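You operate a simulated robot arm through the tools that you are given. There is no shell and no other tool. Be economical: measure what you need, move in short steps, check, and stop when the job is done.

You are at the controls of a simulated robot arm. One attempt, no reset.

TASK
Strip the brown block and brush the chips off it.
Fine: open the clamp, bush to the drip tray, bolt to the rack's empty hole, brush back. Set down upright: red block brush. What is to be rubbed or washed off counts as gone when no trace of it is left.

It is judged by the outcome, as a careful person would: the job done as asked, and still so three seconds after it is handed in. It fails if anything else is knocked over, pushed out of place, dropped, spilled or broken.

THE ROBOT
A 6-joint arm with a fingered hand, hanging from a carriage that runs on a gantry, over the field with the corners [-258, 58.6], [-258, -69.4], [2, -69.4], [2, 58.6] (x, y) and turns from -349 to 338 degrees about z. Base frame: it is fixed where the carriage stands at the start and does not move with it; the origin is on the floor, on the carriage's upright axis, x ahead of it, y to its left, z up; the surface under the hand at the start is at about z = 70. Readings come in cm, degrees, newtons and seconds.
With the tool pointing down near the work surface it reaches from about 10 to 64 cm from the robot's upright axis, wherever it stands. Its first joint turns from -166.0 to 166.0 degrees. Places, roughly: block clamp [50, -20, 80]; inside of the drip tray [30, -20, 70]; metal chips [40, -30, 70]; right hole of the bolt rack [70, 0, 70]. Payload 4 kg.
Tool frame: the origin (TCP) lies between the finger pads and is the grasp point; the fingertips stand 3 cm ahead of it; z points along the fingers, y is the line along which they close. Largest opening 10.4 cm; the body of the gripper starts 3.5 cm behind the TCP. The gripper is a hand of 5 fingers: y runs from the thumb to the fingers, the wrist lies at [-1.5, -11.3, -19] in the tool frame.
Orientation is told as [roll, pitch, yaw] about the base's x, y, z axes, in that order, counted from this pose: with the fingers straight down and the wrist toward the robot, the tool's x, y and z point along [0, 1, 0], [1, 0, 0] and [0, 0, -1] of the base frame.

THE INTERFACE
- The arm moves only by the tool jog_arm. Its argument "moves" is a list of rows, each a list of 6 numbers: the shift along the base's x, y, z in cm, then the turn, a rotation vector about the base's x, y, z in degrees. In form: [[tx, ty, tz, wx, wy, wz], ...]. A call has 1 to 8 rows; each row shifts and turns the commanded pose from where the row before left it. A row lasts 0.2 s, in which the tool goes at most 5 cm and 8.6 degrees; a call with a longer step from one row to the next is refused whole. A pose out of reach is approached as far as the arm can. The call stops where the force on the tool passes 40 N (or 10 N more than at its start, if that is more) or the arm is blocked; 0.2 s more then pass. In this call time passes only in rows, and 0.2 s behind the last. The reply holds the time, the measured pose of the TCP, the force on the tool along the base axes, the opening and the grip force, in the units named above and with some noise, with the torque about the TCP (base axes, N m) and any sound that the robot's microphone picked up, and new pictures: "pictures" is both (left out), scene, wrist or none.
- Cameras (640 x 400 px; columns grow to the right, rows downward): "scene" is now at [24.45, -3.46, 161.74]; the picture's right is [-0.61, -0.79, 0.00], its down [-0.74, 0.57, -0.36] and it looks along [0.29, -0.22, -0.93] (base axes); focal length 255 px, centre (320, 200). "wrist" rides on the gripper at [6, -8.3, -12] in the tool frame; the picture's right is [-0.79, 0.29, -0.54], its down [-0.56, -0.71, 0.44] and it looks along [-0.26, 0.65, 0.72] (tool axes); focal length 234 px, centre (320, 200). There is no depth. A picture from a camera that has moved, and an enlarged one, comes with that camera's place and axes in the base frame and with its lens.
- lift_body(by): slides the trunk up (or, below 0, down) by that many cm; the arm and the scene camera ride with it, the base frame stays. It gives what a move gives, with no picture.
- base_move(legs): drives the robot by 1 to 6 legs, each [ahead, left, turn to the left] in cm, cm and degrees, along the robot's own axes; the way and the turn of a leg run together, so that a leg with both is an arc; at most 150 cm and 180 degrees a leg. The arm and the cameras ride along, it lands a little off, and it stops where it bumps. It keeps to its track: a leg is cut to what the track allows. It gives what a move gives, and a new picture of the scene camera.
- finger_targets(index, middle, ring, little, thumb_bend, thumb_turn): sets how far each is bent, from 0 (flat) to 100 (curled in); at 30 the hand is open as for a grip, at 70 the pads meet at the TCP. One left out holds its place. A second passes; each finger stops where it meets its share of the squeeze, and holds until it gets a number again. It is the only way to open and close the hand. It gives what a move gives, with no picture; readings hold the bend of each and the force on index, middle, ring, little, thumb and palm. thumb_turn goes from beside the hand (0) to across from the fingers (100), as for a grip.
- aim_head(pan, tilt): turns the head with the scene camera to pan (to the left, within 155 degrees either way) and tilt (down, from -29 to 69), counted from straight ahead of the robot. It gives what a move gives, and a new picture of the scene camera.
- close_up(camera, box): a new picture of the part [left, top, right, bottom] of that camera's present view, enlarged. It takes no simulated time.
- sign_off(): hands the job in; it is judged then, once.

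Work in short steps. Places have to be worked out from the pictures, the camera data and where the tool is seen: move nearer, look again, correct. Check each grasp and each placing, and mend what went wrong. You have 120 turns and 260 pictures in all, those below and enlarged ones among them. Open the gripper and draw the arm clear of the work before you hand the job in, unless the task says otherwise; then end with one line.

The tools are called after "Emit:" as a command line: name --pt "numbers of a row" for each row, then --argument value for the rest, lists and objects as JSON in quotes. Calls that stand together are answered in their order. jog_arm: Moves the arm, as the interface text tells. Its arguments: {"type":"object","properties":{"moves":{"type":"array","items":{"type":"array","items":{"type":"number"}}},"pictures":{"type":"string","enum":["both","scene","wrist","none"]}},"required":["moves"]} The other tools are called the same way: lift_body (by) slides the trunk up or down; finger_targets (index, middle, ring, little, thumb_bend, thumb_turn) moves the fingers one by one; base_move (legs) drives the base; aim_head (pan, tilt) turns the head that bears the scene camera; close_up (camera, box) takes an enlarged picture of a part of a camera's view; sign_off () hands the job in.

At the start:

```text
t: 0.0
eef_pos: [38.63, -3.6, 110.96]
tcp_rot: [0.1, 0.0, -0.1]
wrist_force: [-0.6, 0.6, 0.3]
ft_torque: [-0.02, -0.02, -0.01]
finger_gap: 10.37
grip_force: 0.0
shape: jaw
bend: [30.0, 30.0, 30.0, 30.0, 30.0, 97.0]
finger forces: [0.0, 0.0, 0.0, 0.0, 0.0, 0.1]
trunk travel left (down, up): [-35.3, 24.5]
robot x, y, heading: [0.02, -0.26, -0.1]
head pan, tilt: [-37.7, 68.8]
```

scene: 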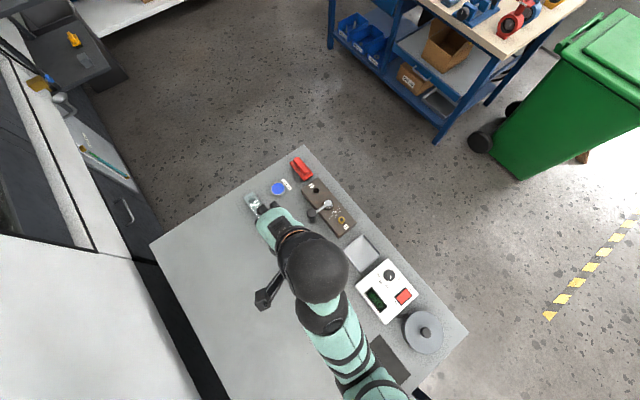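
wrist: 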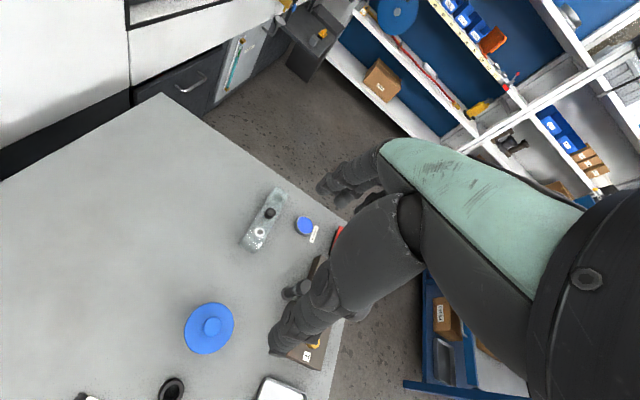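

The scene is small in view; I enlarge the work area to identify the objects.

Emit:
close_up --camera "scene" --box '[230, 140, 390, 240]'

Emit:
close_up --camera "scene" --box '[320, 220, 480, 380]'

Emit:
close_up --camera "wrist" --box '[160, 160, 360, 400]'

```text
4.00 times, centred on (310, 190) of scene
camera zoom: at [24.45, -3.46, 161.74], right [-0.61, -0.79, 0.0], down [-0.74, 0.57, -0.36], along [0.29, -0.22, -0.93], focal length 1021 px, centre (360, 240)
```

zoom: 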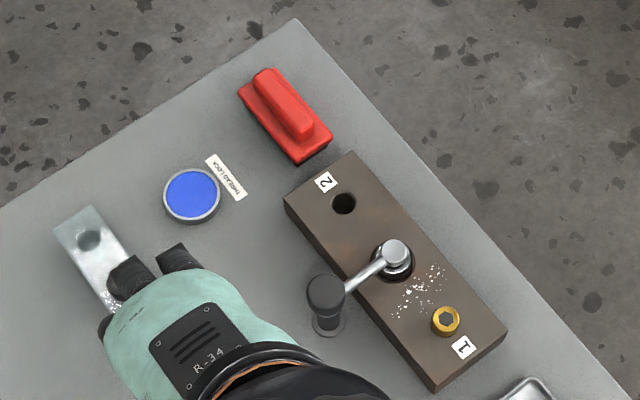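

```text
2.50 times, centred on (400, 300) of scene
camera zoom: at [24.45, -3.46, 161.74], right [-0.61, -0.79, 0.0], down [-0.74, 0.57, -0.36], along [0.29, -0.22, -0.93], focal length 638 px, centre (120, -50)
```

zoom: 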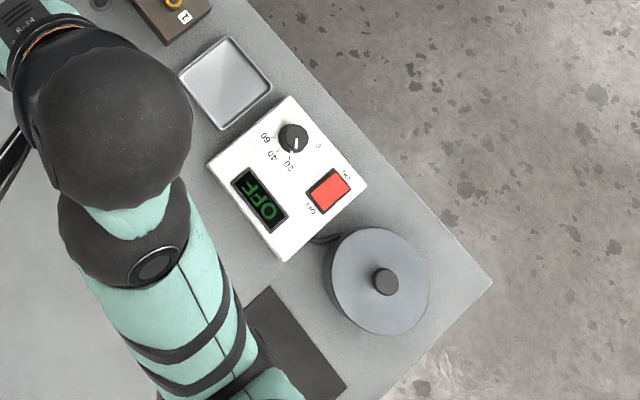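

```text
1.67 times, centred on (260, 280) of wrist
camera zoom: at [30.22, 2.46, 123.07], right [0.29, -0.79, 0.54], down [-0.71, -0.56, -0.44], along [0.65, -0.26, -0.72], focal length 390 px, centre (420, 67)
```

zoom: 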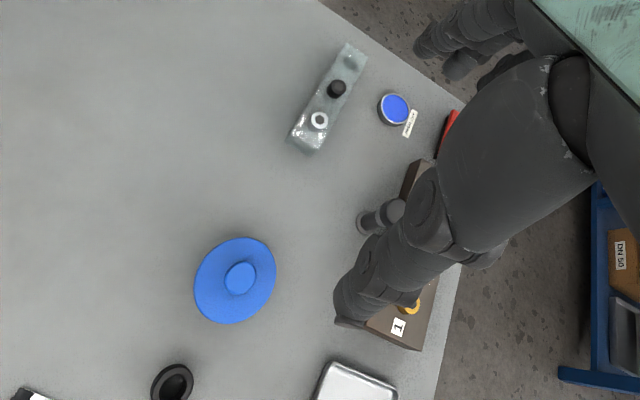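

I move the arm left and back, so the head camera sees the block, rack and tray unobstructed.

Emit:
jog_arm --pt "-3 4 0 0 0 0" --pt "-3 4 0 0 0 0" --pt "-3 4 0 0 0 0" --pt "-3 4 0 0 0 0" --pt "-3 4 0 0 0 0" --pt "0 4 0 0 0 0" --pictures "both"

```text
t: 1.4
eef_pos: [31.11, 20.03, 104.87]
tcp_rot: [0.2, -0.2, 0.2]
wrist_force: [0.0, 0.0, -0.9]
ft_torque: [0.02, 0.0, -0.02]
finger_gap: 10.37
grip_force: 0.1
shape: jaw
bend: [30.0, 30.0, 30.0, 30.0, 30.0, 97.0]
finger forces: [0.1, 0.0, 0.0, 0.0, 0.0, 0.0]
out of reach, approached as far as the arm can: row 1, 2, 3, 4, 5, 6
trunk travel left (down, up): [-35.3, 24.5]
robot x, y, heading: [0.05, 0.02, -0.0]
head pan, tilt: [-37.7, 68.8]
camera scene: at [24.45, -3.46, 161.74], right [-0.61, -0.79, 0.0], down [-0.74, 0.57, -0.36], along [0.29, -0.22, -0.93], focal length 255 px, centre (320, 200)
camera wrist: at [22.71, 26.02, 116.92], right [0.29, -0.79, 0.54], down [-0.7, -0.56, -0.44], along [0.65, -0.25, -0.72], focal length 234 px, centre (320, 200)
```

scene: 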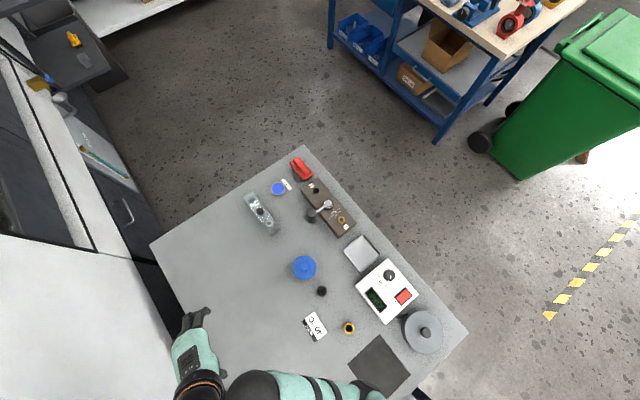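
wrist: 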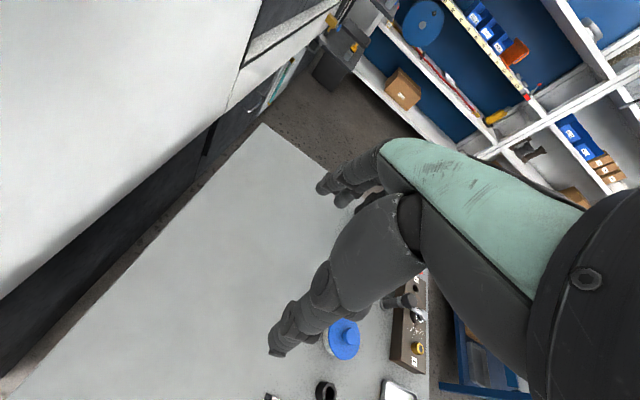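

Now the view is clear; enlarge.

Emit:
close_up --camera "scene" --box '[280, 150, 360, 240]'

Emit:
close_up --camera "scene" --box '[240, 180, 300, 240]'

Emit:
close_up --camera "scene" --box '[290, 220, 430, 350]'

```text
4.44 times, centred on (320, 195) of scene
camera zoom: at [24.45, -3.46, 161.74], right [-0.61, -0.79, 0.0], down [-0.74, 0.57, -0.36], along [0.29, -0.22, -0.93], focal length 1134 px, centre (320, 222)
```

zoom: 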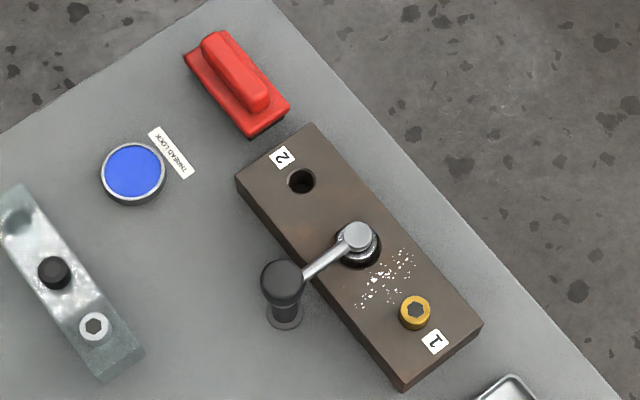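

```text
6.67 times, centred on (270, 210) of scene
camera zoom: at [24.45, -3.46, 161.74], right [-0.61, -0.79, 0.0], down [-0.74, 0.57, -0.36], along [0.29, -0.22, -0.93], focal length 1701 px, centre (653, 133)
```

zoom: 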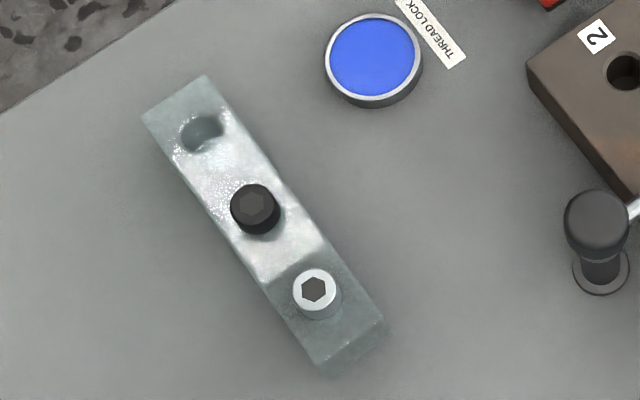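

```text
3.08 times, centred on (360, 285) of scene
camera zoom: at [24.45, -3.46, 161.74], right [-0.61, -0.79, 0.0], down [-0.74, 0.57, -0.36], along [0.29, -0.22, -0.93], focal length 785 px, centre (197, -62)
```

zoom: 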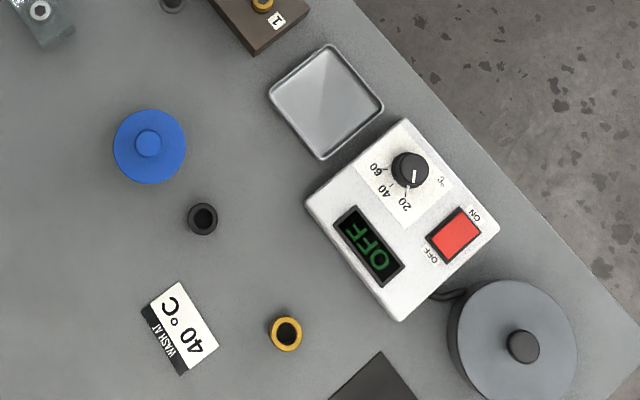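

The gold hex-socket piece (≈41,-25) is the bolt, the dark ring under the clamp arm (≈48,-25) the bush, clamp post ≈(48,-18), tray ≈(28,-25), empty rack hole ≈(67.5,-4.5), brush ≈(68,-27). I move the wrist camera to view the clamp from the side.

Emit:
jog_arm --pt "3 -4 0 0 0 0" --pt "3 -4 0 0 0 0" --pt "0 -5 0 0 0 0" --pt "0 -5 0 0 0 0" --pt "0 -5 0 0 0 0" --pt "0 -5 0 0 0 0" --pt "0 -5 0 0 0 0" --pt "0 -5 0 0 0 0" --pictures "wrist"

```text
t: 3.1
eef_pos: [37.23, -14.49, 104.92]
tcp_rot: [1.1, -0.4, -2.2]
wrist_force: [39.6, 4.3, -0.4]
ft_torque: [-0.57, 5.25, -3.0]
finger_gap: 10.39
grip_force: 0.0
shape: jaw
bend: [30.0, 30.0, 30.0, 30.0, 30.0, 97.0]
finger forces: [0.0, 0.0, 0.0, 0.0, 0.0, 0.1]
trunk travel left (down, up): [-35.3, 24.5]
robot x, y, heading: [0.08, 0.04, 0.0]
head pan, tilt: [-37.7, 68.8]
stopped in row 8: the force on the tool passed its limit at 269 N (the readings are from after the stop); the commanded pose is now the measured one
camera wrist: at [29.06, -8.32, 116.96], right [0.25, -0.81, 0.53], down [-0.72, -0.52, -0.45], along [0.64, -0.27, -0.72], focal length 234 px, centre (320, 200)
```

wrist: 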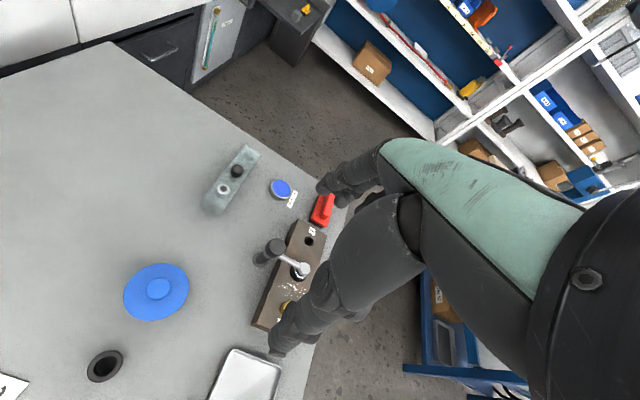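

Something was hit at mid-air; I check with the scene camera.

Emit:
close_up --camera "scene" --box '[0, 0, 640, 400]'

Emit:
aim_head --pan -37.7 --tilt 45

```text
1.00 times, centred on (320, 200) of scene (not enlarged: the box is as wide or as high as the picture)
camera zoom: at [24.43, -3.41, 161.73], right [-0.61, -0.79, 0.0], down [-0.74, 0.57, -0.36], along [0.29, -0.22, -0.93], focal length 255 px, centre (320, 200)
```

zoom: 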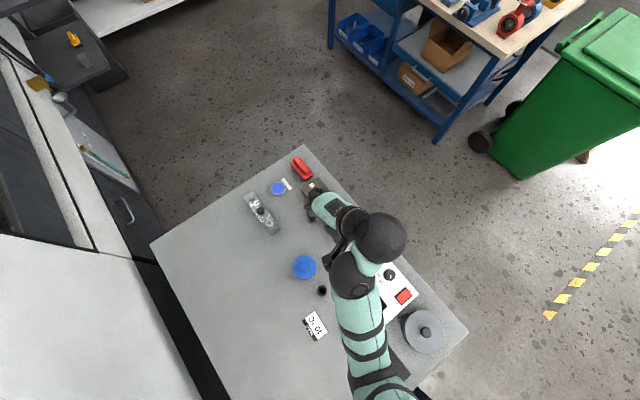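

```text
t: 4.0
eef_pos: [37.23, -14.6, 104.86]
tcp_rot: [1.0, -0.3, -2.3]
wrist_force: [59.6, 10.8, 0.7]
ft_torque: [-1.53, 7.9, -4.99]
finger_gap: 10.39
grip_force: 0.2
shape: jaw
bend: [30.0, 30.0, 30.0, 30.0, 30.0, 97.0]
finger forces: [0.0, 0.0, 0.0, 0.0, 0.0, 0.1]
trunk travel left (down, up): [-35.3, 24.5]
robot x, y, heading: [-0.11, -0.13, -0.2]
head pan, tilt: [-37.7, 45.0]
camera scene: at [26.46, -5.01, 164.62], right [-0.61, -0.79, 0.0], down [-0.56, 0.43, -0.71], along [0.56, -0.43, -0.71], focal length 255 px, centre (320, 200)
```

scene: 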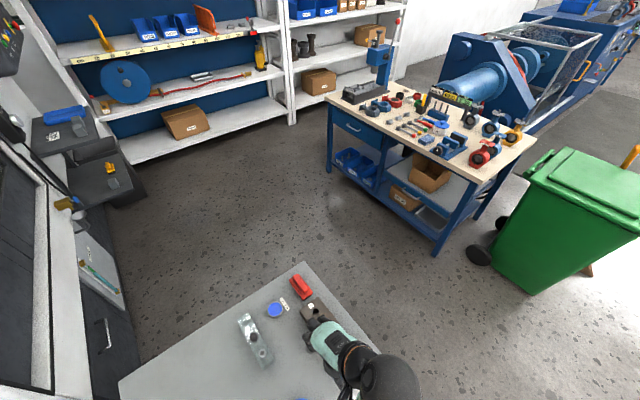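

Nothing around is touched: the arm is folded against itself (force +x). I move forward to free it, then raise the trunk so that the arm is less folded.

Emit:
jog_arm --pt "2 1 0 0 0 0" --pt "3 1 0 0 0 2" --pictures "none"

Emit:
lift_body --by 12

Emit:
aim_head --pan -37.7 --tilt 68

```text
t: 4.6
eef_pos: [42.2, -12.53, 104.98]
tcp_rot: [0.9, -0.3, 0.0]
wrist_force: [0.7, -0.4, -0.2]
ft_torque: [-0.01, 0.0, 0.01]
finger_gap: 10.38
grip_force: 0.0
shape: jaw
bend: [30.0, 30.0, 30.0, 30.0, 30.0, 97.0]
finger forces: [0.1, 0.0, 0.1, 0.0, 0.0, 0.0]
trunk travel left (down, up): [-35.3, 24.5]
robot x, y, heading: [-0.13, -0.15, -0.1]
head pan, tilt: [-37.7, 45.0]
```

```text
t: 6.1
eef_pos: [42.18, -12.6, 116.94]
tcp_rot: [1.0, -0.3, 0.0]
wrist_force: [-0.3, 0.3, 0.3]
ft_torque: [0.02, 0.0, -0.04]
finger_gap: 10.39
grip_force: 0.1
shape: jaw
bend: [30.0, 30.0, 30.0, 30.0, 30.0, 97.0]
finger forces: [0.0, 0.1, 0.0, 0.1, 0.0, 0.0]
trunk travel left (down, up): [-47.3, 12.5]
robot x, y, heading: [-0.06, -0.54, -0.0]
head pan, tilt: [-37.7, 45.0]
```

```text
t: 7.0
eef_pos: [42.32, -12.62, 116.87]
tcp_rot: [1.0, -0.3, 0.0]
wrist_force: [0.3, 0.4, 0.0]
ft_torque: [0.01, -0.01, 0.0]
finger_gap: 10.38
grip_force: 0.1
shape: jaw
bend: [30.0, 30.0, 30.0, 30.0, 30.0, 97.0]
finger forces: [0.0, 0.0, 0.0, 0.1, 0.0, 0.1]
trunk travel left (down, up): [-47.3, 12.5]
robot x, y, heading: [-0.08, -0.22, -0.1]
head pan, tilt: [-37.7, 68.0]
camera scene: at [24.54, -3.52, 173.82], right [-0.61, -0.79, 0.0], down [-0.73, 0.57, -0.38], along [0.3, -0.23, -0.93], focal length 255 px, centre (320, 200)
```

scene: 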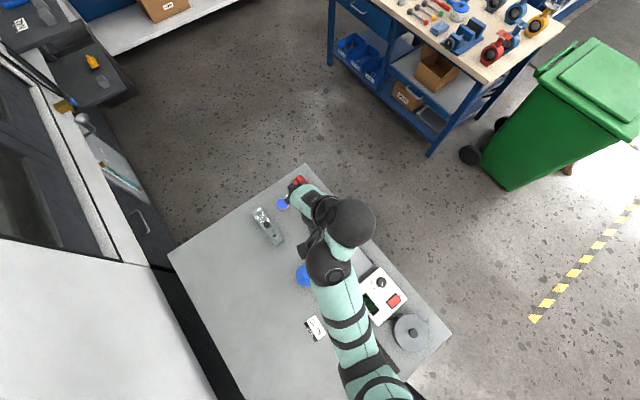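

Descend toward (42,-30,95) for a wrist camera view of the clamp.

Emit:
jog_arm --pt "0 -2.9 -3.6 0 0 0" --pt "0 -2.9 -3.6 0 0 0" --pt "0 -2.9 -3.6 0 0 0" --pt "0 -2.9 -3.6 0 0 0" --pt "0 -2.9 -3.6 0 0 0" --pt "0 -2.9 -3.6 0 0 0" --pictures "wrist"

```text
t: 7.3
eef_pos: [42.38, -14.08, 115.15]
tcp_rot: [2.1, -0.5, -2.1]
wrist_force: [19.3, -3.2, -9.0]
ft_torque: [-0.14, 1.73, -0.88]
finger_gap: 10.37
grip_force: 0.1
shape: jaw
bend: [30.0, 30.0, 30.0, 30.0, 30.0, 97.0]
finger forces: [0.1, 0.1, 0.0, 0.1, 0.0, 0.0]
trunk travel left (down, up): [-47.3, 12.5]
robot x, y, heading: [-0.53, 0.1, -0.2]
head pan, tilt: [-37.7, 68.0]
stopped in row 1: the force on the tool passed its limit at 214 N (the readings are from after the stop); the commanded pose is now the measured one
camera wrist: at [34.21, -8.12, 127.37], right [0.26, -0.82, 0.52], down [-0.72, -0.52, -0.46], along [0.64, -0.25, -0.72], focal length 234 px, centre (320, 200)
```

wrist: 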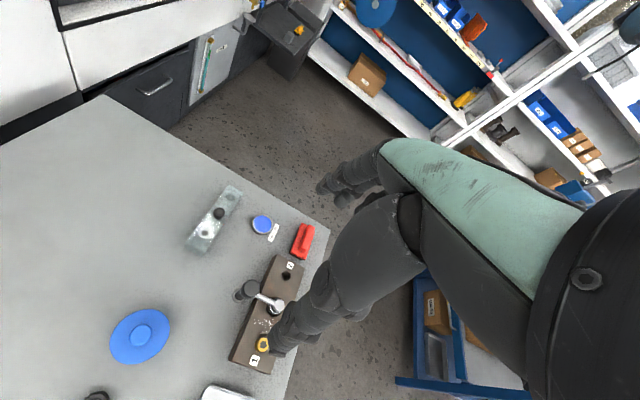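

Again the arm folds against itself when the hand goes right of its axis. I free it a bit and drive the carriage to the right, so the work lies straight ahead.

Emit:
jog_arm --pt "2 2 0 0 0 0" --pt "2 1 0 0 0 2" --pictures "none"

Emit:
base_move --legs '[[0, -30, 0]]'

```text
t: 7.9
eef_pos: [46.41, -11.0, 115.11]
tcp_rot: [2.2, -0.4, 0.0]
wrist_force: [0.9, 0.7, 0.1]
ft_torque: [0.01, -0.01, 0.0]
finger_gap: 10.39
grip_force: 0.1
shape: jaw
bend: [30.0, 30.0, 30.0, 30.0, 30.0, 97.0]
finger forces: [0.0, 0.0, 0.0, 0.0, 0.0, 0.0]
trunk travel left (down, up): [-47.3, 12.5]
robot x, y, heading: [0.21, -0.21, -0.1]
head pan, tilt: [-37.7, 68.0]
```

```text
t: 9.9
eef_pos: [46.38, -41.05, 115.11]
tcp_rot: [2.1, -0.5, 0.0]
wrist_force: [0.7, 0.1, 0.5]
ft_torque: [0.01, 0.01, 0.02]
finger_gap: 10.37
grip_force: 0.0
shape: jaw
bend: [30.0, 30.0, 30.0, 30.0, 30.0, 97.0]
finger forces: [0.0, 0.0, 0.0, 0.1, 0.0, 0.0]
trunk travel left (down, up): [-47.3, 12.5]
robot x, y, heading: [-0.34, -30.14, 0.3]
head pan, tilt: [-37.7, 68.0]
camera scene: at [24.52, -33.46, 173.81], right [-0.61, -0.79, 0.0], down [-0.73, 0.57, -0.37], along [0.3, -0.23, -0.93], focal length 255 px, centre (320, 200)
```

scene: 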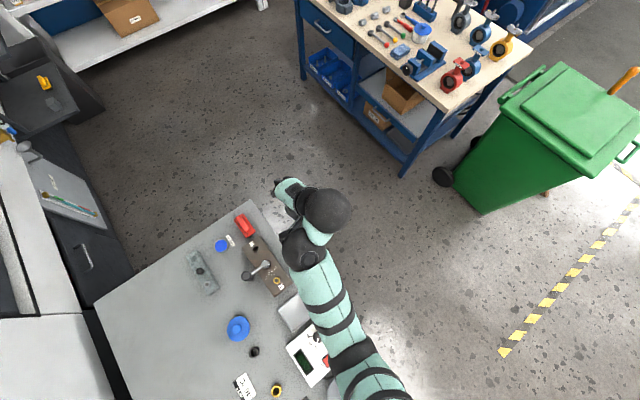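

Now clear. I look ahead with the head and bring the hand lower beside the table for a side view of the clamp.

Emit:
jog_arm --pt "-1 0 -4 -2 0 0" --pt "-1 0 -4.5 0 0 0" --pt "-1 0 -4.5 0 0 0" --pt "-1 0 -4.5 0 0 0" --pt "0 0 -4.5 0 0 0" --pictures "wrist"

Emit:
aim_head --pan 5 --tilt 69

```text
t: 10.4
eef_pos: [45.17, -41.27, 110.48]
tcp_rot: [0.2, -0.4, -1.9]
wrist_force: [2.6, -1.5, -3.6]
ft_torque: [-0.09, -0.25, 0.02]
finger_gap: 10.36
grip_force: 0.0
shape: jaw
bend: [30.0, 30.0, 30.0, 30.0, 30.0, 97.0]
finger forces: [0.0, 0.0, 0.0, 0.0, 0.1, 0.0]
out of reach, approached as far as the arm can: row 2
trunk travel left (down, up): [-47.3, 12.5]
robot x, y, heading: [-0.22, -30.03, 0.2]
head pan, tilt: [-37.7, 68.0]
stopped in row 2: the force on the tool passed its limit at 222 N (the readings are from after the stop); the commanded pose is now the measured one
camera wrist: at [37.0, -35.01, 122.6], right [0.26, -0.8, 0.54], down [-0.72, -0.53, -0.44], along [0.64, -0.28, -0.72], focal length 234 px, centre (320, 200)
```

wrist: 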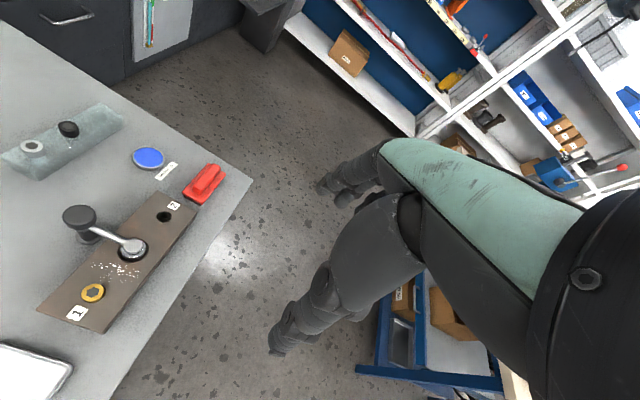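

```text
t: 11.5
eef_pos: [45.24, -41.31, 110.46]
tcp_rot: [0.2, -0.3, -1.9]
wrist_force: [4.3, 0.2, -4.2]
ft_torque: [-0.27, 0.22, -0.3]
finger_gap: 10.39
grip_force: 0.2
shape: jaw
bend: [30.0, 30.0, 30.0, 30.0, 30.0, 97.0]
finger forces: [0.0, 0.0, 0.0, 0.0, 0.0, 0.1]
trunk travel left (down, up): [-47.3, 12.5]
robot x, y, heading: [0.11, -29.59, 0.2]
head pan, tilt: [5.0, 68.8]
camera scene: at [25.59, -29.5, 173.74], right [0.09, -1.0, 0.0], down [-0.93, -0.08, -0.36], along [0.36, 0.03, -0.93], focal length 255 px, centre (320, 200)
```

scene: 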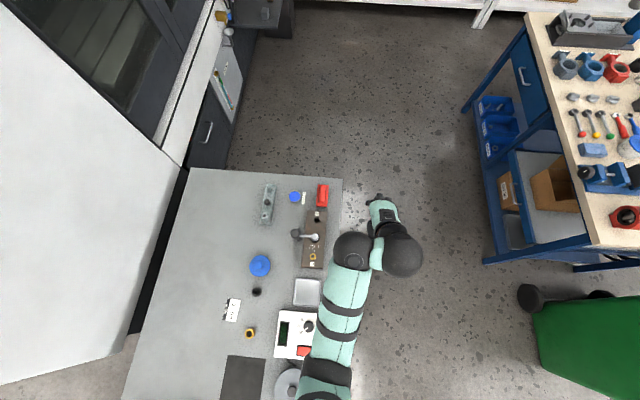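

The arm seems to self-collide only right of its own axis; I drive further right so the work is on the left of the axis, then shift the hand left and lower.

Emit:
jog_arm --pt "1 3 2 0 0 2" --pt "0 2 2 0 0 0" --pictures "none"

Emit:
base_move --legs '[[0, -18, 0]]'

Emit:
jog_arm --pt "0 4.5 0 0 0 0" --pt "0 4.5 0 0 0 0" --pt "0 4.5 0 0 0 0" --pt "0 0 -4.5 0 0 0" --pt "0 0 -4.5 0 0 0" --pt "0 0 -4.5 0 0 0" --pictures "both"

```text
t: 12.1
eef_pos: [46.21, -36.3, 114.7]
tcp_rot: [0.1, -0.2, 0.2]
wrist_force: [-0.2, 0.5, 0.0]
ft_torque: [0.02, 0.01, -0.01]
finger_gap: 10.39
grip_force: 0.0
shape: jaw
bend: [30.0, 30.0, 30.0, 30.0, 30.0, 97.0]
finger forces: [0.0, 0.0, 0.0, 0.0, 0.0, 0.0]
trunk travel left (down, up): [-47.3, 12.5]
robot x, y, heading: [-0.36, -29.82, -0.0]
head pan, tilt: [5.0, 68.8]
```

```text
t: 13.6
eef_pos: [46.05, -54.16, 114.65]
tcp_rot: [0.2, -0.3, 0.1]
wrist_force: [0.2, -0.4, -0.5]
ft_torque: [0.02, 0.01, 0.02]
finger_gap: 10.36
grip_force: 0.1
shape: jaw
bend: [30.0, 30.0, 30.0, 30.0, 30.0, 97.0]
finger forces: [0.0, 0.1, 0.0, 0.1, 0.0, 0.1]
trunk travel left (down, up): [-47.3, 12.5]
robot x, y, heading: [-0.26, -47.85, -0.2]
head pan, tilt: [5.0, 68.8]
camera scene: at [25.56, -47.4, 173.74], right [0.09, -1.0, 0.0], down [-0.93, -0.08, -0.36], along [0.36, 0.03, -0.93], focal length 255 px, centre (320, 200)
```

scene: 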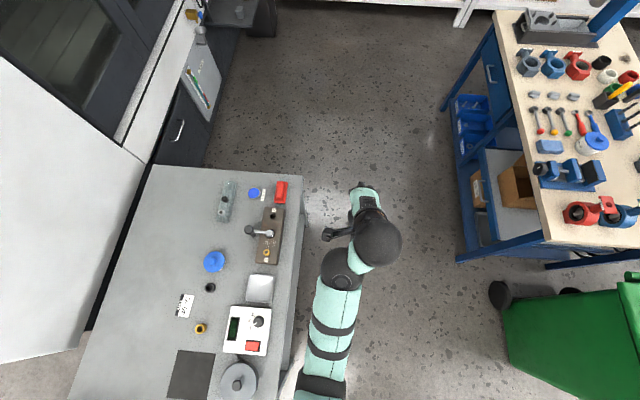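

```text
t: 15.0
eef_pos: [46.36, -37.72, 109.65]
tcp_rot: [4.3, -0.1, 2.9]
wrist_force: [0.0, 0.8, 0.1]
ft_torque: [0.05, 0.08, 0.07]
finger_gap: 10.4
grip_force: 0.1
shape: jaw
bend: [30.0, 30.0, 30.0, 30.0, 30.0, 97.0]
finger forces: [0.1, 0.1, 0.0, 0.0, 0.0, 0.0]
out of reach, approached as far as the arm can: row 5, 6
trunk travel left (down, up): [-47.3, 12.5]
robot x, y, heading: [0.12, -47.63, -0.1]
head pan, tilt: [5.0, 68.8]
camera scene: at [25.57, -47.41, 173.74], right [0.09, -1.0, 0.0], down [-0.93, -0.08, -0.36], along [0.36, 0.03, -0.93], focal length 255 px, centre (320, 200)
camera wrist: at [37.7, -33.05, 122.14], right [0.33, -0.81, 0.48], down [-0.68, -0.56, -0.48], along [0.66, -0.17, -0.73], focal length 234 px, centre (320, 200)
```

scene: 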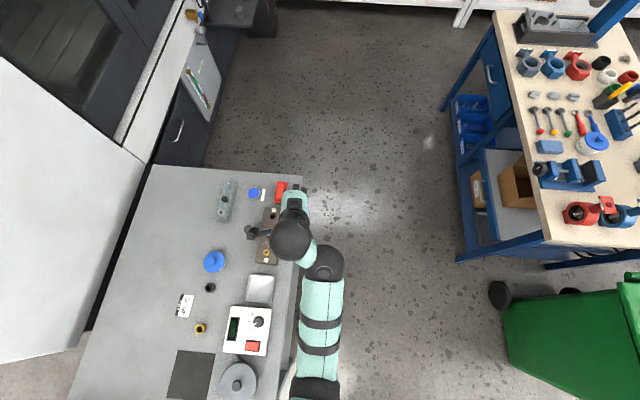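
wrist: 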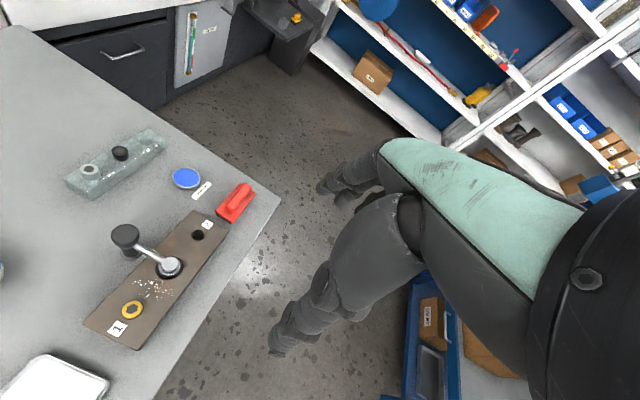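

Arm reach in height seems to be tied to the trunk; I use the trunk to go down 16 cm and look again.

Emit:
lift_body --by -16

Emit:
jog_arm --pt "0 0 0 0 0 0" --pictures "both"

```text
t: 16.9
eef_pos: [46.29, -37.73, 93.73]
tcp_rot: [4.4, -0.2, 2.6]
wrist_force: [0.8, -0.3, -0.8]
ft_torque: [-0.01, 0.01, 0.02]
finger_gap: 10.39
grip_force: 0.0
shape: jaw
bend: [30.0, 30.0, 30.0, 30.0, 30.0, 97.0]
finger forces: [0.1, 0.0, 0.0, 0.0, 0.0, 0.0]
trunk travel left (down, up): [-31.3, 28.5]
robot x, y, heading: [-0.15, -47.66, -0.3]
head pan, tilt: [5.0, 68.8]
```

```text
t: 17.3
eef_pos: [46.43, -37.68, 93.73]
tcp_rot: [4.4, -0.2, 2.7]
wrist_force: [0.2, 0.6, 1.2]
ft_torque: [0.03, 0.0, -0.03]
finger_gap: 10.37
grip_force: 0.2
shape: jaw
bend: [30.0, 30.0, 30.0, 30.0, 30.0, 97.0]
finger forces: [0.0, 0.1, 0.0, 0.0, 0.0, 0.0]
trunk travel left (down, up): [-31.3, 28.5]
robot x, y, heading: [-0.16, -47.71, -0.1]
head pan, tilt: [5.0, 68.8]
camera scene: at [25.56, -47.41, 157.74], right [0.09, -1.0, 0.0], down [-0.93, -0.08, -0.36], along [0.36, 0.03, -0.93], focal length 255 px, centre (320, 200)
camera wrist: at [37.74, -33.05, 106.18], right [0.33, -0.81, 0.48], down [-0.68, -0.56, -0.48], along [0.66, -0.17, -0.73], focal length 234 px, centre (320, 200)
```

scene: 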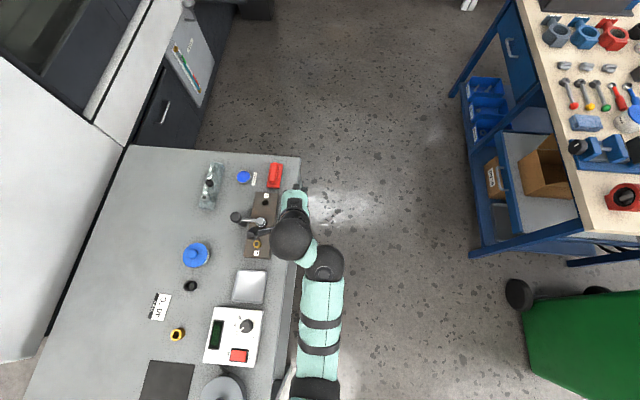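
wrist: 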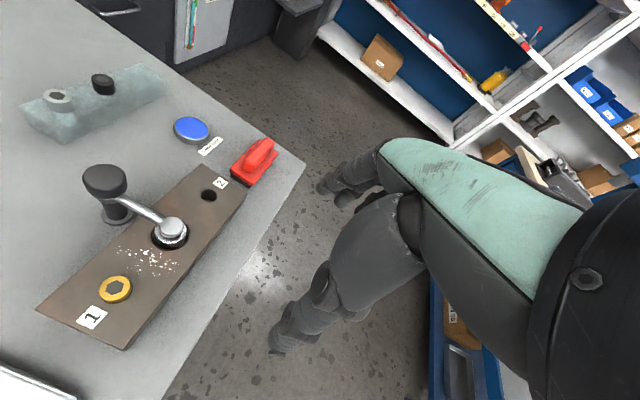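

Emit:
close_up --camera "wrist" --box '[30, 130, 270, 350]'

```text
1.82 times, centred on (150, 240) of wrist
camera zoom: at [37.74, -33.05, 106.18], right [0.33, -0.81, 0.48], down [-0.68, -0.56, -0.48], along [0.66, -0.17, -0.73], focal length 426 px, centre (629, 127)
```

zoom: 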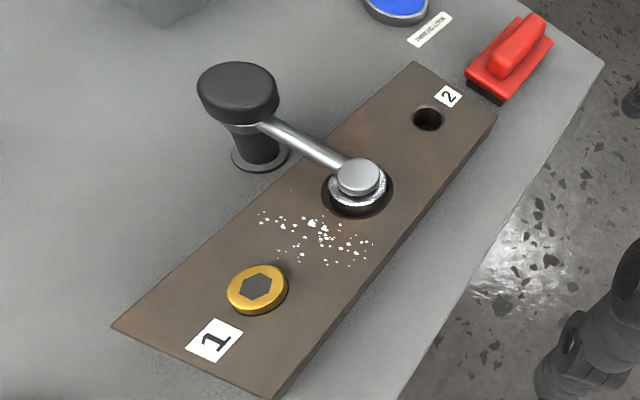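

The clamp is a post with a knob and a swing arm pressing on the bush. Now I test the arm's freedom with small moves (up/left).

Emit:
jog_arm --pt "0 0 -2 0 0 0" --pt "0 0 -2 0 0 0" --pictures "none"

Emit:
jog_arm --pt "0 2 0 0 0 4" --pt "0 2 0 0 0 4" --pt "0 0 -2 0 0 4" --pictures "none"

```text
t: 17.9
eef_pos: [46.99, -36.9, 91.42]
tcp_rot: [5.5, -0.7, 3.4]
wrist_force: [1.0, -0.8, 0.4]
ft_torque: [0.03, -0.02, -0.01]
finger_gap: 10.4
grip_force: 0.0
shape: jaw
bend: [30.0, 30.0, 30.0, 30.0, 30.0, 97.0]
finger forces: [0.0, 0.0, 0.0, 0.0, 0.1, 0.0]
out of reach, approached as far as the arm can: row 1, 2
trunk travel left (down, up): [-31.3, 28.5]
robot x, y, heading: [0.07, -47.85, -0.0]
head pan, tilt: [5.0, 68.8]
```

```text
t: 18.7
eef_pos: [47.13, -32.99, 89.37]
tcp_rot: [4.5, -0.2, 14.8]
wrist_force: [-0.3, -0.2, -0.2]
ft_torque: [-0.05, 0.01, 0.01]
finger_gap: 10.41
grip_force: 0.1
shape: jaw
bend: [30.0, 30.0, 30.0, 30.0, 30.0, 97.0]
finger forces: [0.0, 0.0, 0.1, 0.0, 0.1, 0.1]
trunk travel left (down, up): [-31.3, 28.5]
robot x, y, heading: [0.02, -47.71, -0.1]
head pan, tilt: [5.0, 68.8]
```

Reach is fine when yaw follows the azimuth. I drive the carriage back to y≈-28 so that yaw 0 is natural over the block, raise a bit, and point with the index finger only to see the finger as a probe.

Emit:
lift_body --by 4

Emit:
base_move --legs '[[0, 18, 0]]'

Emit:
jog_arm --pt "-1 -3 0 -1 0 -3" --pt "-1 -3 0 -1 0 -3" --pt "-1 -3 0 -1 0 -3" --pt "-1 -3 0 -1 0 -3" --pt "-1 -2 0 0 0 -3" --pictures "none"

Emit:
finger_targets --index 30 --middle 100 --ring 100 --little 100 --thumb_bend 30 --thumb_turn 0

Emit:
jog_arm --pt "0 0 0 0 0 0" --pictures "both"

```text
t: 19.5
eef_pos: [47.19, -32.98, 93.37]
tcp_rot: [4.4, -0.1, 14.7]
wrist_force: [0.3, -0.3, -0.1]
ft_torque: [-0.01, 0.01, -0.01]
finger_gap: 10.4
grip_force: 0.1
shape: jaw
bend: [30.0, 30.0, 30.0, 30.0, 30.0, 97.0]
finger forces: [0.0, 0.0, 0.0, 0.0, 0.0, 0.1]
trunk travel left (down, up): [-35.3, 24.5]
robot x, y, heading: [0.08, -47.97, 0.1]
head pan, tilt: [5.0, 68.8]
```

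```text
t: 21.0
eef_pos: [47.24, -15.03, 93.46]
tcp_rot: [4.5, -0.2, 14.7]
wrist_force: [-0.3, -0.5, 0.0]
ft_torque: [0.0, 0.0, 0.0]
finger_gap: 10.39
grip_force: 0.1
shape: jaw
bend: [30.0, 30.0, 30.0, 30.0, 30.0, 97.0]
finger forces: [0.1, 0.0, 0.0, 0.0, 0.0, 0.0]
trunk travel left (down, up): [-35.3, 24.5]
robot x, y, heading: [0.01, -30.35, 0.0]
head pan, tilt: [5.0, 68.8]
camera scene: at [25.6, -29.47, 161.74], right [0.08, -1.0, 0.0], down [-0.93, -0.08, -0.36], along [0.36, 0.03, -0.93], focal length 255 px, centre (320, 200)
```

scene: 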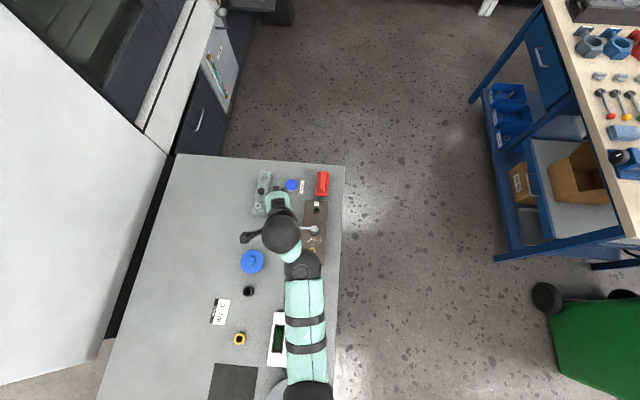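

```text
t: 22.2
eef_pos: [42.03, -29.22, 93.47]
tcp_rot: [0.4, 0.3, -0.5]
wrist_force: [-0.6, 0.3, 0.5]
ft_torque: [0.0, 0.05, 0.01]
finger_gap: 10.41
grip_force: 0.0
shape: jaw
bend: [30.0, 30.0, 30.0, 30.0, 30.0, 97.0]
finger forces: [0.1, 0.1, 0.0, 0.0, 0.1, 0.0]
trunk travel left (down, up): [-35.3, 24.5]
robot x, y, heading: [0.23, -29.99, -0.1]
head pan, tilt: [5.0, 68.8]
```

```text
t: 23.2
eef_pos: [42.26, -29.05, 93.38]
tcp_rot: [0.4, 0.4, -0.4]
wrist_force: [0.2, 0.8, -0.5]
ft_torque: [0.0, 0.0, -0.02]
finger_gap: 13.93
grip_force: 0.1
shape: fingers
bend: [30.0, 100.0, 100.0, 100.0, 30.0, 0.0]
finger forces: [0.0, 0.0, 0.1, 0.1, 0.0, 0.1]
trunk travel left (down, up): [-35.3, 24.5]
robot x, y, heading: [0.0, -30.01, -0.1]
head pan, tilt: [5.0, 68.8]
```

```text
t: 23.6
eef_pos: [42.2, -29.14, 93.47]
tcp_rot: [0.5, 0.4, -0.4]
wrist_force: [-0.5, -0.4, 1.2]
ft_torque: [0.0, -0.02, -0.03]
finger_gap: 13.92
grip_force: 0.1
shape: fingers
bend: [30.0, 100.0, 100.0, 100.0, 30.0, 0.0]
finger forces: [0.1, 0.0, 0.1, 0.0, 0.0, 0.0]
trunk travel left (down, up): [-35.3, 24.5]
robot x, y, heading: [0.07, -30.0, 0.2]
head pan, tilt: [5.0, 68.8]
camera scene: at [25.6, -29.47, 161.74], right [0.08, -1.0, 0.0], down [-0.93, -0.08, -0.36], along [0.36, 0.03, -0.93], focal length 255 px, centre (320, 200)
camera wrist: at [33.94, -23.02, 105.59], right [0.29, -0.79, 0.53], down [-0.71, -0.55, -0.43], along [0.64, -0.26, -0.72], focal length 234 px, centre (320, 200)
```

scene: 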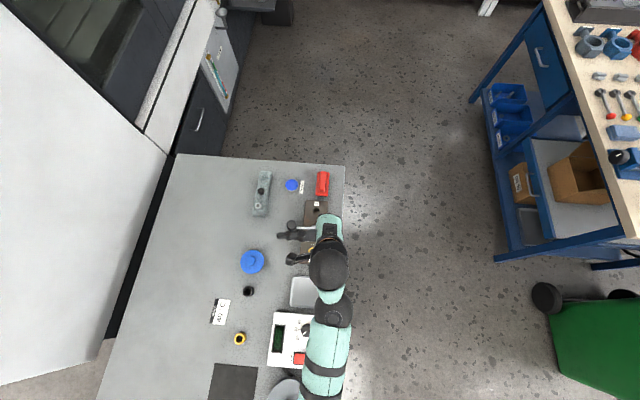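
wrist: 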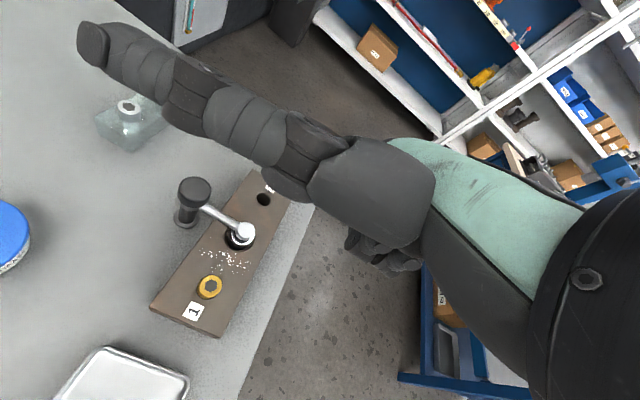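

Thumb swung out blocks the view; put it back across, keeping only the index straight.

Emit:
finger_targets --thumb_turn 97 --thumb_bend 30

Emit:
jog_arm --pt "0 0 0 0 0 0" --pictures "wrist"

Emit:
close_up --camera "wrist" --box '[160, 140, 440, 370]'

Emit:
close_up --camera "scene" --box '[270, 190, 370, 270]'

```text
t: 24.6
eef_pos: [42.26, -29.09, 93.49]
tcp_rot: [0.4, 0.6, -0.3]
wrist_force: [-0.9, -0.4, -0.1]
ft_torque: [0.02, -0.02, 0.01]
finger_gap: 10.32
grip_force: 0.0
shape: fingers
bend: [30.0, 100.0, 100.0, 100.0, 30.0, 94.0]
finger forces: [0.0, 0.1, 0.0, 0.0, 0.0, 0.1]
trunk travel left (down, up): [-35.3, 24.5]
robot x, y, heading: [0.02, -29.9, -0.1]
head pan, tilt: [5.0, 68.8]
```

```text
t: 25.0
eef_pos: [42.13, -29.11, 93.41]
tcp_rot: [0.4, 0.4, -0.3]
wrist_force: [0.3, -0.8, -0.5]
ft_torque: [-0.02, -0.01, 0.03]
finger_gap: 10.33
grip_force: 0.0
shape: fingers
bend: [30.0, 100.0, 100.0, 100.0, 30.0, 94.0]
finger forces: [0.0, 0.1, 0.1, 0.1, 0.0, 0.0]
trunk travel left (down, up): [-35.3, 24.5]
robot x, y, heading: [-0.11, -29.87, -0.0]
head pan, tilt: [5.0, 68.8]
camera wrist: at [33.94, -23.02, 105.59], right [0.29, -0.79, 0.53], down [-0.71, -0.55, -0.43], along [0.64, -0.26, -0.72], focal length 234 px, centre (320, 200)
```

wrist: 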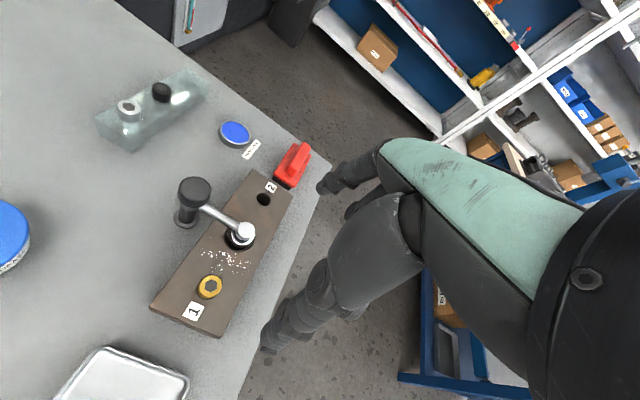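

```text
1.74 times, centred on (300, 255) of wrist
camera zoom: at [33.94, -23.02, 105.59], right [0.29, -0.79, 0.53], down [-0.71, -0.55, -0.43], along [0.64, -0.26, -0.72], focal length 407 px, centre (355, 104)
```

zoom: 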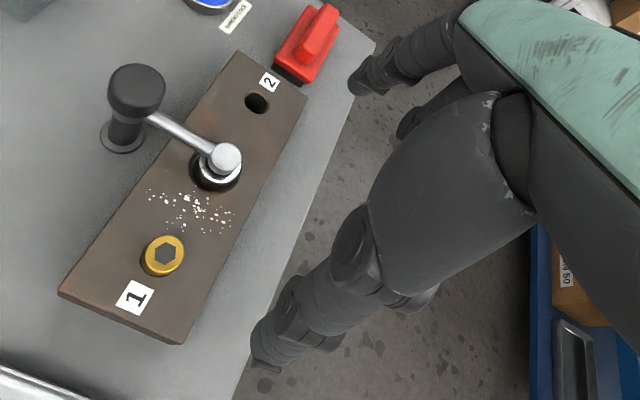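

```text
5.00 times, centred on (320, 230) of scene
camera zoom: at [25.6, -29.47, 161.74], right [0.08, -1.0, 0.0], down [-0.93, -0.08, -0.36], along [0.36, 0.03, -0.93], focal length 1276 px, centre (320, 50)
```

zoom: 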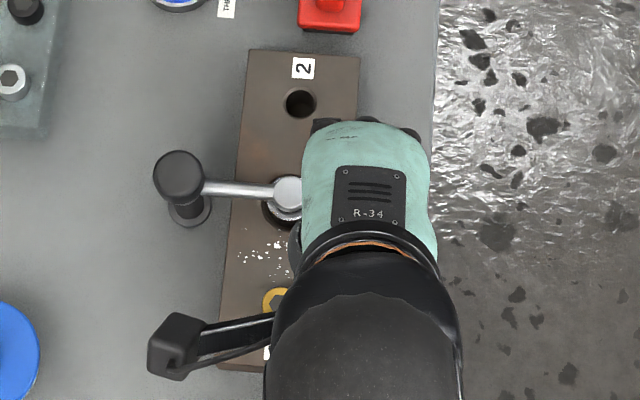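

Index and thumb tips lie in the tool's y–z plane at about ±6 cm; other fingers are curled away. I fold the thumb too, drive 4 cm left, and bring the index to the near side (−x) of the clamp arm.

Emit:
finger_targets --thumb_bend 100

Emit:
base_move --legs '[[0, 4, 0]]'

Emit:
jog_arm --pt "-1 0 -4 0 0 0" --pt "-1 0 -4 0 0 0" --pt "-1 0 -3 0 0 0" --pictures "wrist"

```text
t: 26.0
eef_pos: [42.24, -29.0, 93.33]
tcp_rot: [0.3, 0.3, -0.3]
wrist_force: [0.1, 0.5, -1.0]
ft_torque: [0.0, -0.01, 0.01]
finger_gap: 2.62
grip_force: 0.0
shape: fingers
bend: [29.0, 100.0, 100.0, 100.0, 98.0, 100.0]
finger forces: [0.1, 0.0, 0.1, 0.1, 0.0, 0.1]
trunk travel left (down, up): [-35.3, 24.5]
robot x, y, heading: [-0.26, -29.96, 0.1]
head pan, tilt: [5.0, 68.8]
```

```text
t: 26.9
eef_pos: [42.11, -25.1, 93.49]
tcp_rot: [0.4, 0.5, -0.4]
wrist_force: [-0.3, 0.3, -0.3]
ft_torque: [-0.03, 0.01, -0.03]
finger_gap: 2.62
grip_force: 0.1
shape: fingers
bend: [29.0, 100.0, 100.0, 100.0, 98.0, 100.0]
finger forces: [0.0, 0.0, 0.1, 0.0, 0.0, 0.0]
trunk travel left (down, up): [-35.3, 24.5]
robot x, y, heading: [0.08, -25.89, -0.3]
head pan, tilt: [5.0, 68.8]
camera scene: at [25.61, -25.46, 161.74], right [0.08, -1.0, 0.0], down [-0.93, -0.08, -0.36], along [0.36, 0.03, -0.93], focal length 255 px, centre (320, 200)
```

scene: 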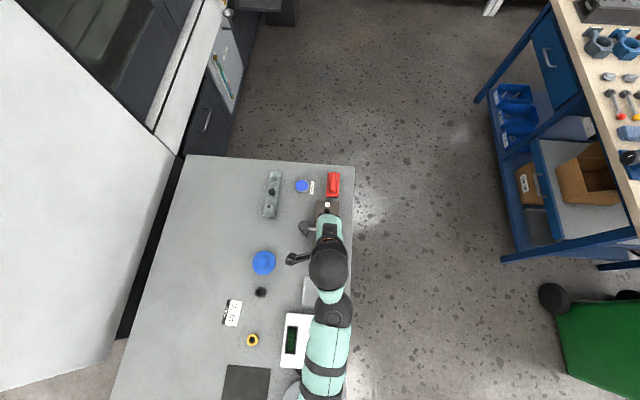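

```text
t: 27.7
eef_pos: [39.05, -25.09, 82.44]
tcp_rot: [0.3, 0.4, -0.4]
wrist_force: [0.8, -0.2, -0.6]
ft_torque: [0.01, -0.01, 0.04]
finger_gap: 2.62
grip_force: 0.2
shape: fingers
bend: [29.0, 100.0, 100.0, 100.0, 98.0, 100.0]
finger forces: [0.0, 0.0, 0.0, 0.1, 0.1, 0.0]
trunk travel left (down, up): [-35.3, 24.5]
robot x, y, heading: [0.2, -25.4, -0.1]
head pan, tilt: [5.0, 68.8]
camera wrist: at [30.83, -18.99, 94.49], right [0.29, -0.79, 0.54], down [-0.71, -0.55, -0.44], along [0.64, -0.26, -0.72], focal length 234 px, centre (320, 200)
```

wrist: 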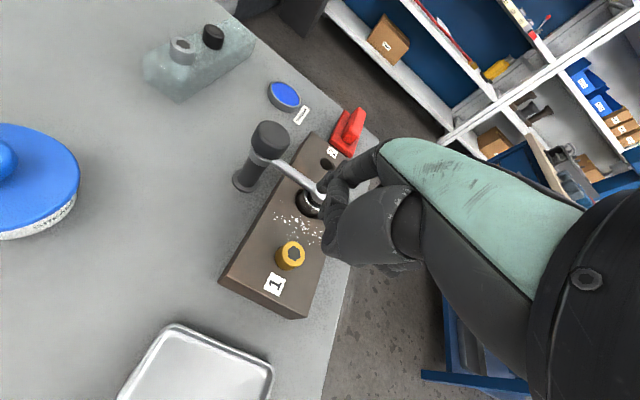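

Emit:
close_up --camera "wrist" --box '[220, 110, 400, 270]'

Emit:
close_up --camera "scene" --box '[280, 180, 380, 260]'

```text
2.50 times, centred on (310, 190) of wrist
camera zoom: at [30.83, -18.99, 94.49], right [0.29, -0.79, 0.54], down [-0.71, -0.55, -0.44], along [0.64, -0.26, -0.72], focal length 585 px, centre (345, 225)
```

zoom: 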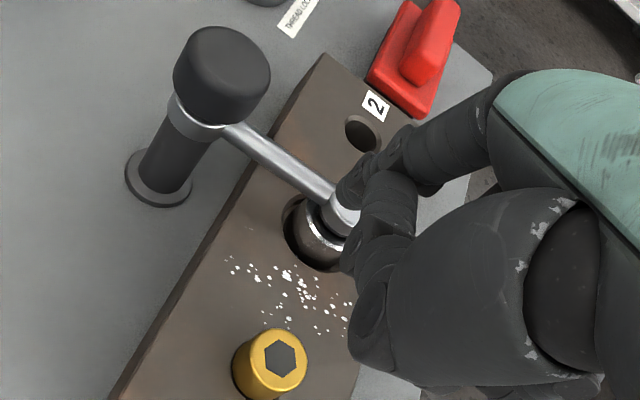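

```text
5.00 times, centred on (330, 220) of scene
camera zoom: at [25.61, -25.46, 161.74], right [0.08, -1.0, 0.0], down [-0.93, -0.08, -0.36], along [0.36, 0.03, -0.93], focal length 1276 px, centre (270, 100)
```

zoom: 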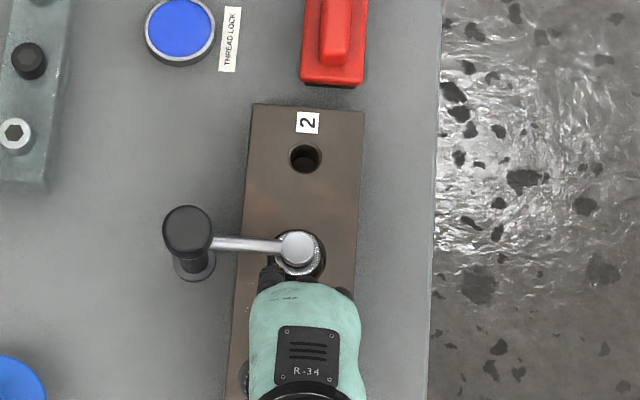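

Index tip is at about (45,-25,79), just in front of the pad. Shift it left alongside the rod and lower to z_tip≈75.3.

Emit:
jog_arm --pt "-0.5 1.8 0 0 0 0" --pt "0 0 -2 0 0 0" --pt "0 0 -2.1 0 0 0" --pictures "wrist"

Emit:
close_up --camera "wrist" --box '[220, 90, 400, 270]'

Emit:
close_up --camera "scene" --box '[280, 180, 380, 260]'

```text
t: 28.5
eef_pos: [38.46, -23.19, 78.4]
tcp_rot: [0.4, 0.4, -0.3]
wrist_force: [0.3, 1.1, 0.0]
ft_torque: [0.0, 0.0, 0.0]
finger_gap: 2.63
grip_force: 0.1
shape: fingers
bend: [29.0, 100.0, 100.0, 100.0, 98.0, 100.0]
finger forces: [0.0, 0.1, 0.0, 0.0, 0.0, 0.0]
trunk travel left (down, up): [-35.3, 24.5]
robot x, y, heading: [-0.14, -25.93, -0.2]
head pan, tilt: [5.0, 68.8]
camera wrist: at [30.38, -17.2, 90.51], right [0.29, -0.79, 0.54], down [-0.71, -0.55, -0.44], along [0.64, -0.26, -0.72], focal length 234 px, centre (320, 200)
```

wrist: 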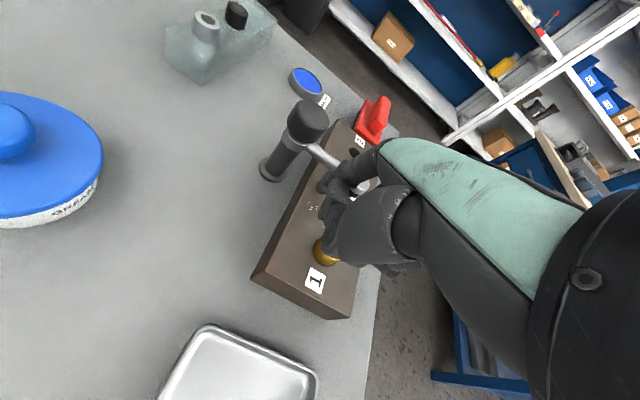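

```text
2.22 times, centred on (310, 180) of wrist
camera zoom: at [30.38, -17.2, 90.51], right [0.29, -0.79, 0.54], down [-0.71, -0.55, -0.44], along [0.64, -0.26, -0.72], focal length 520 px, centre (342, 244)
```

zoom: 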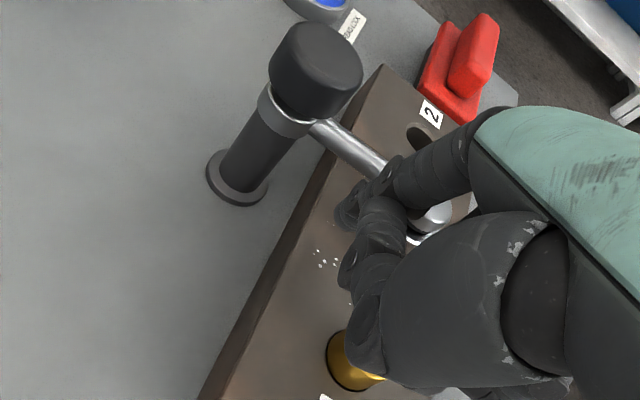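

```text
5.00 times, centred on (330, 220) of scene
camera zoom: at [25.61, -25.46, 161.74], right [0.08, -1.0, 0.0], down [-0.93, -0.08, -0.36], along [0.36, 0.03, -0.93], focal length 1276 px, centre (270, 100)
```

zoom: 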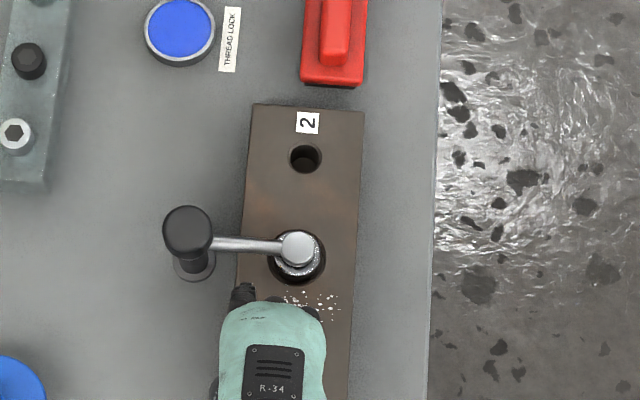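

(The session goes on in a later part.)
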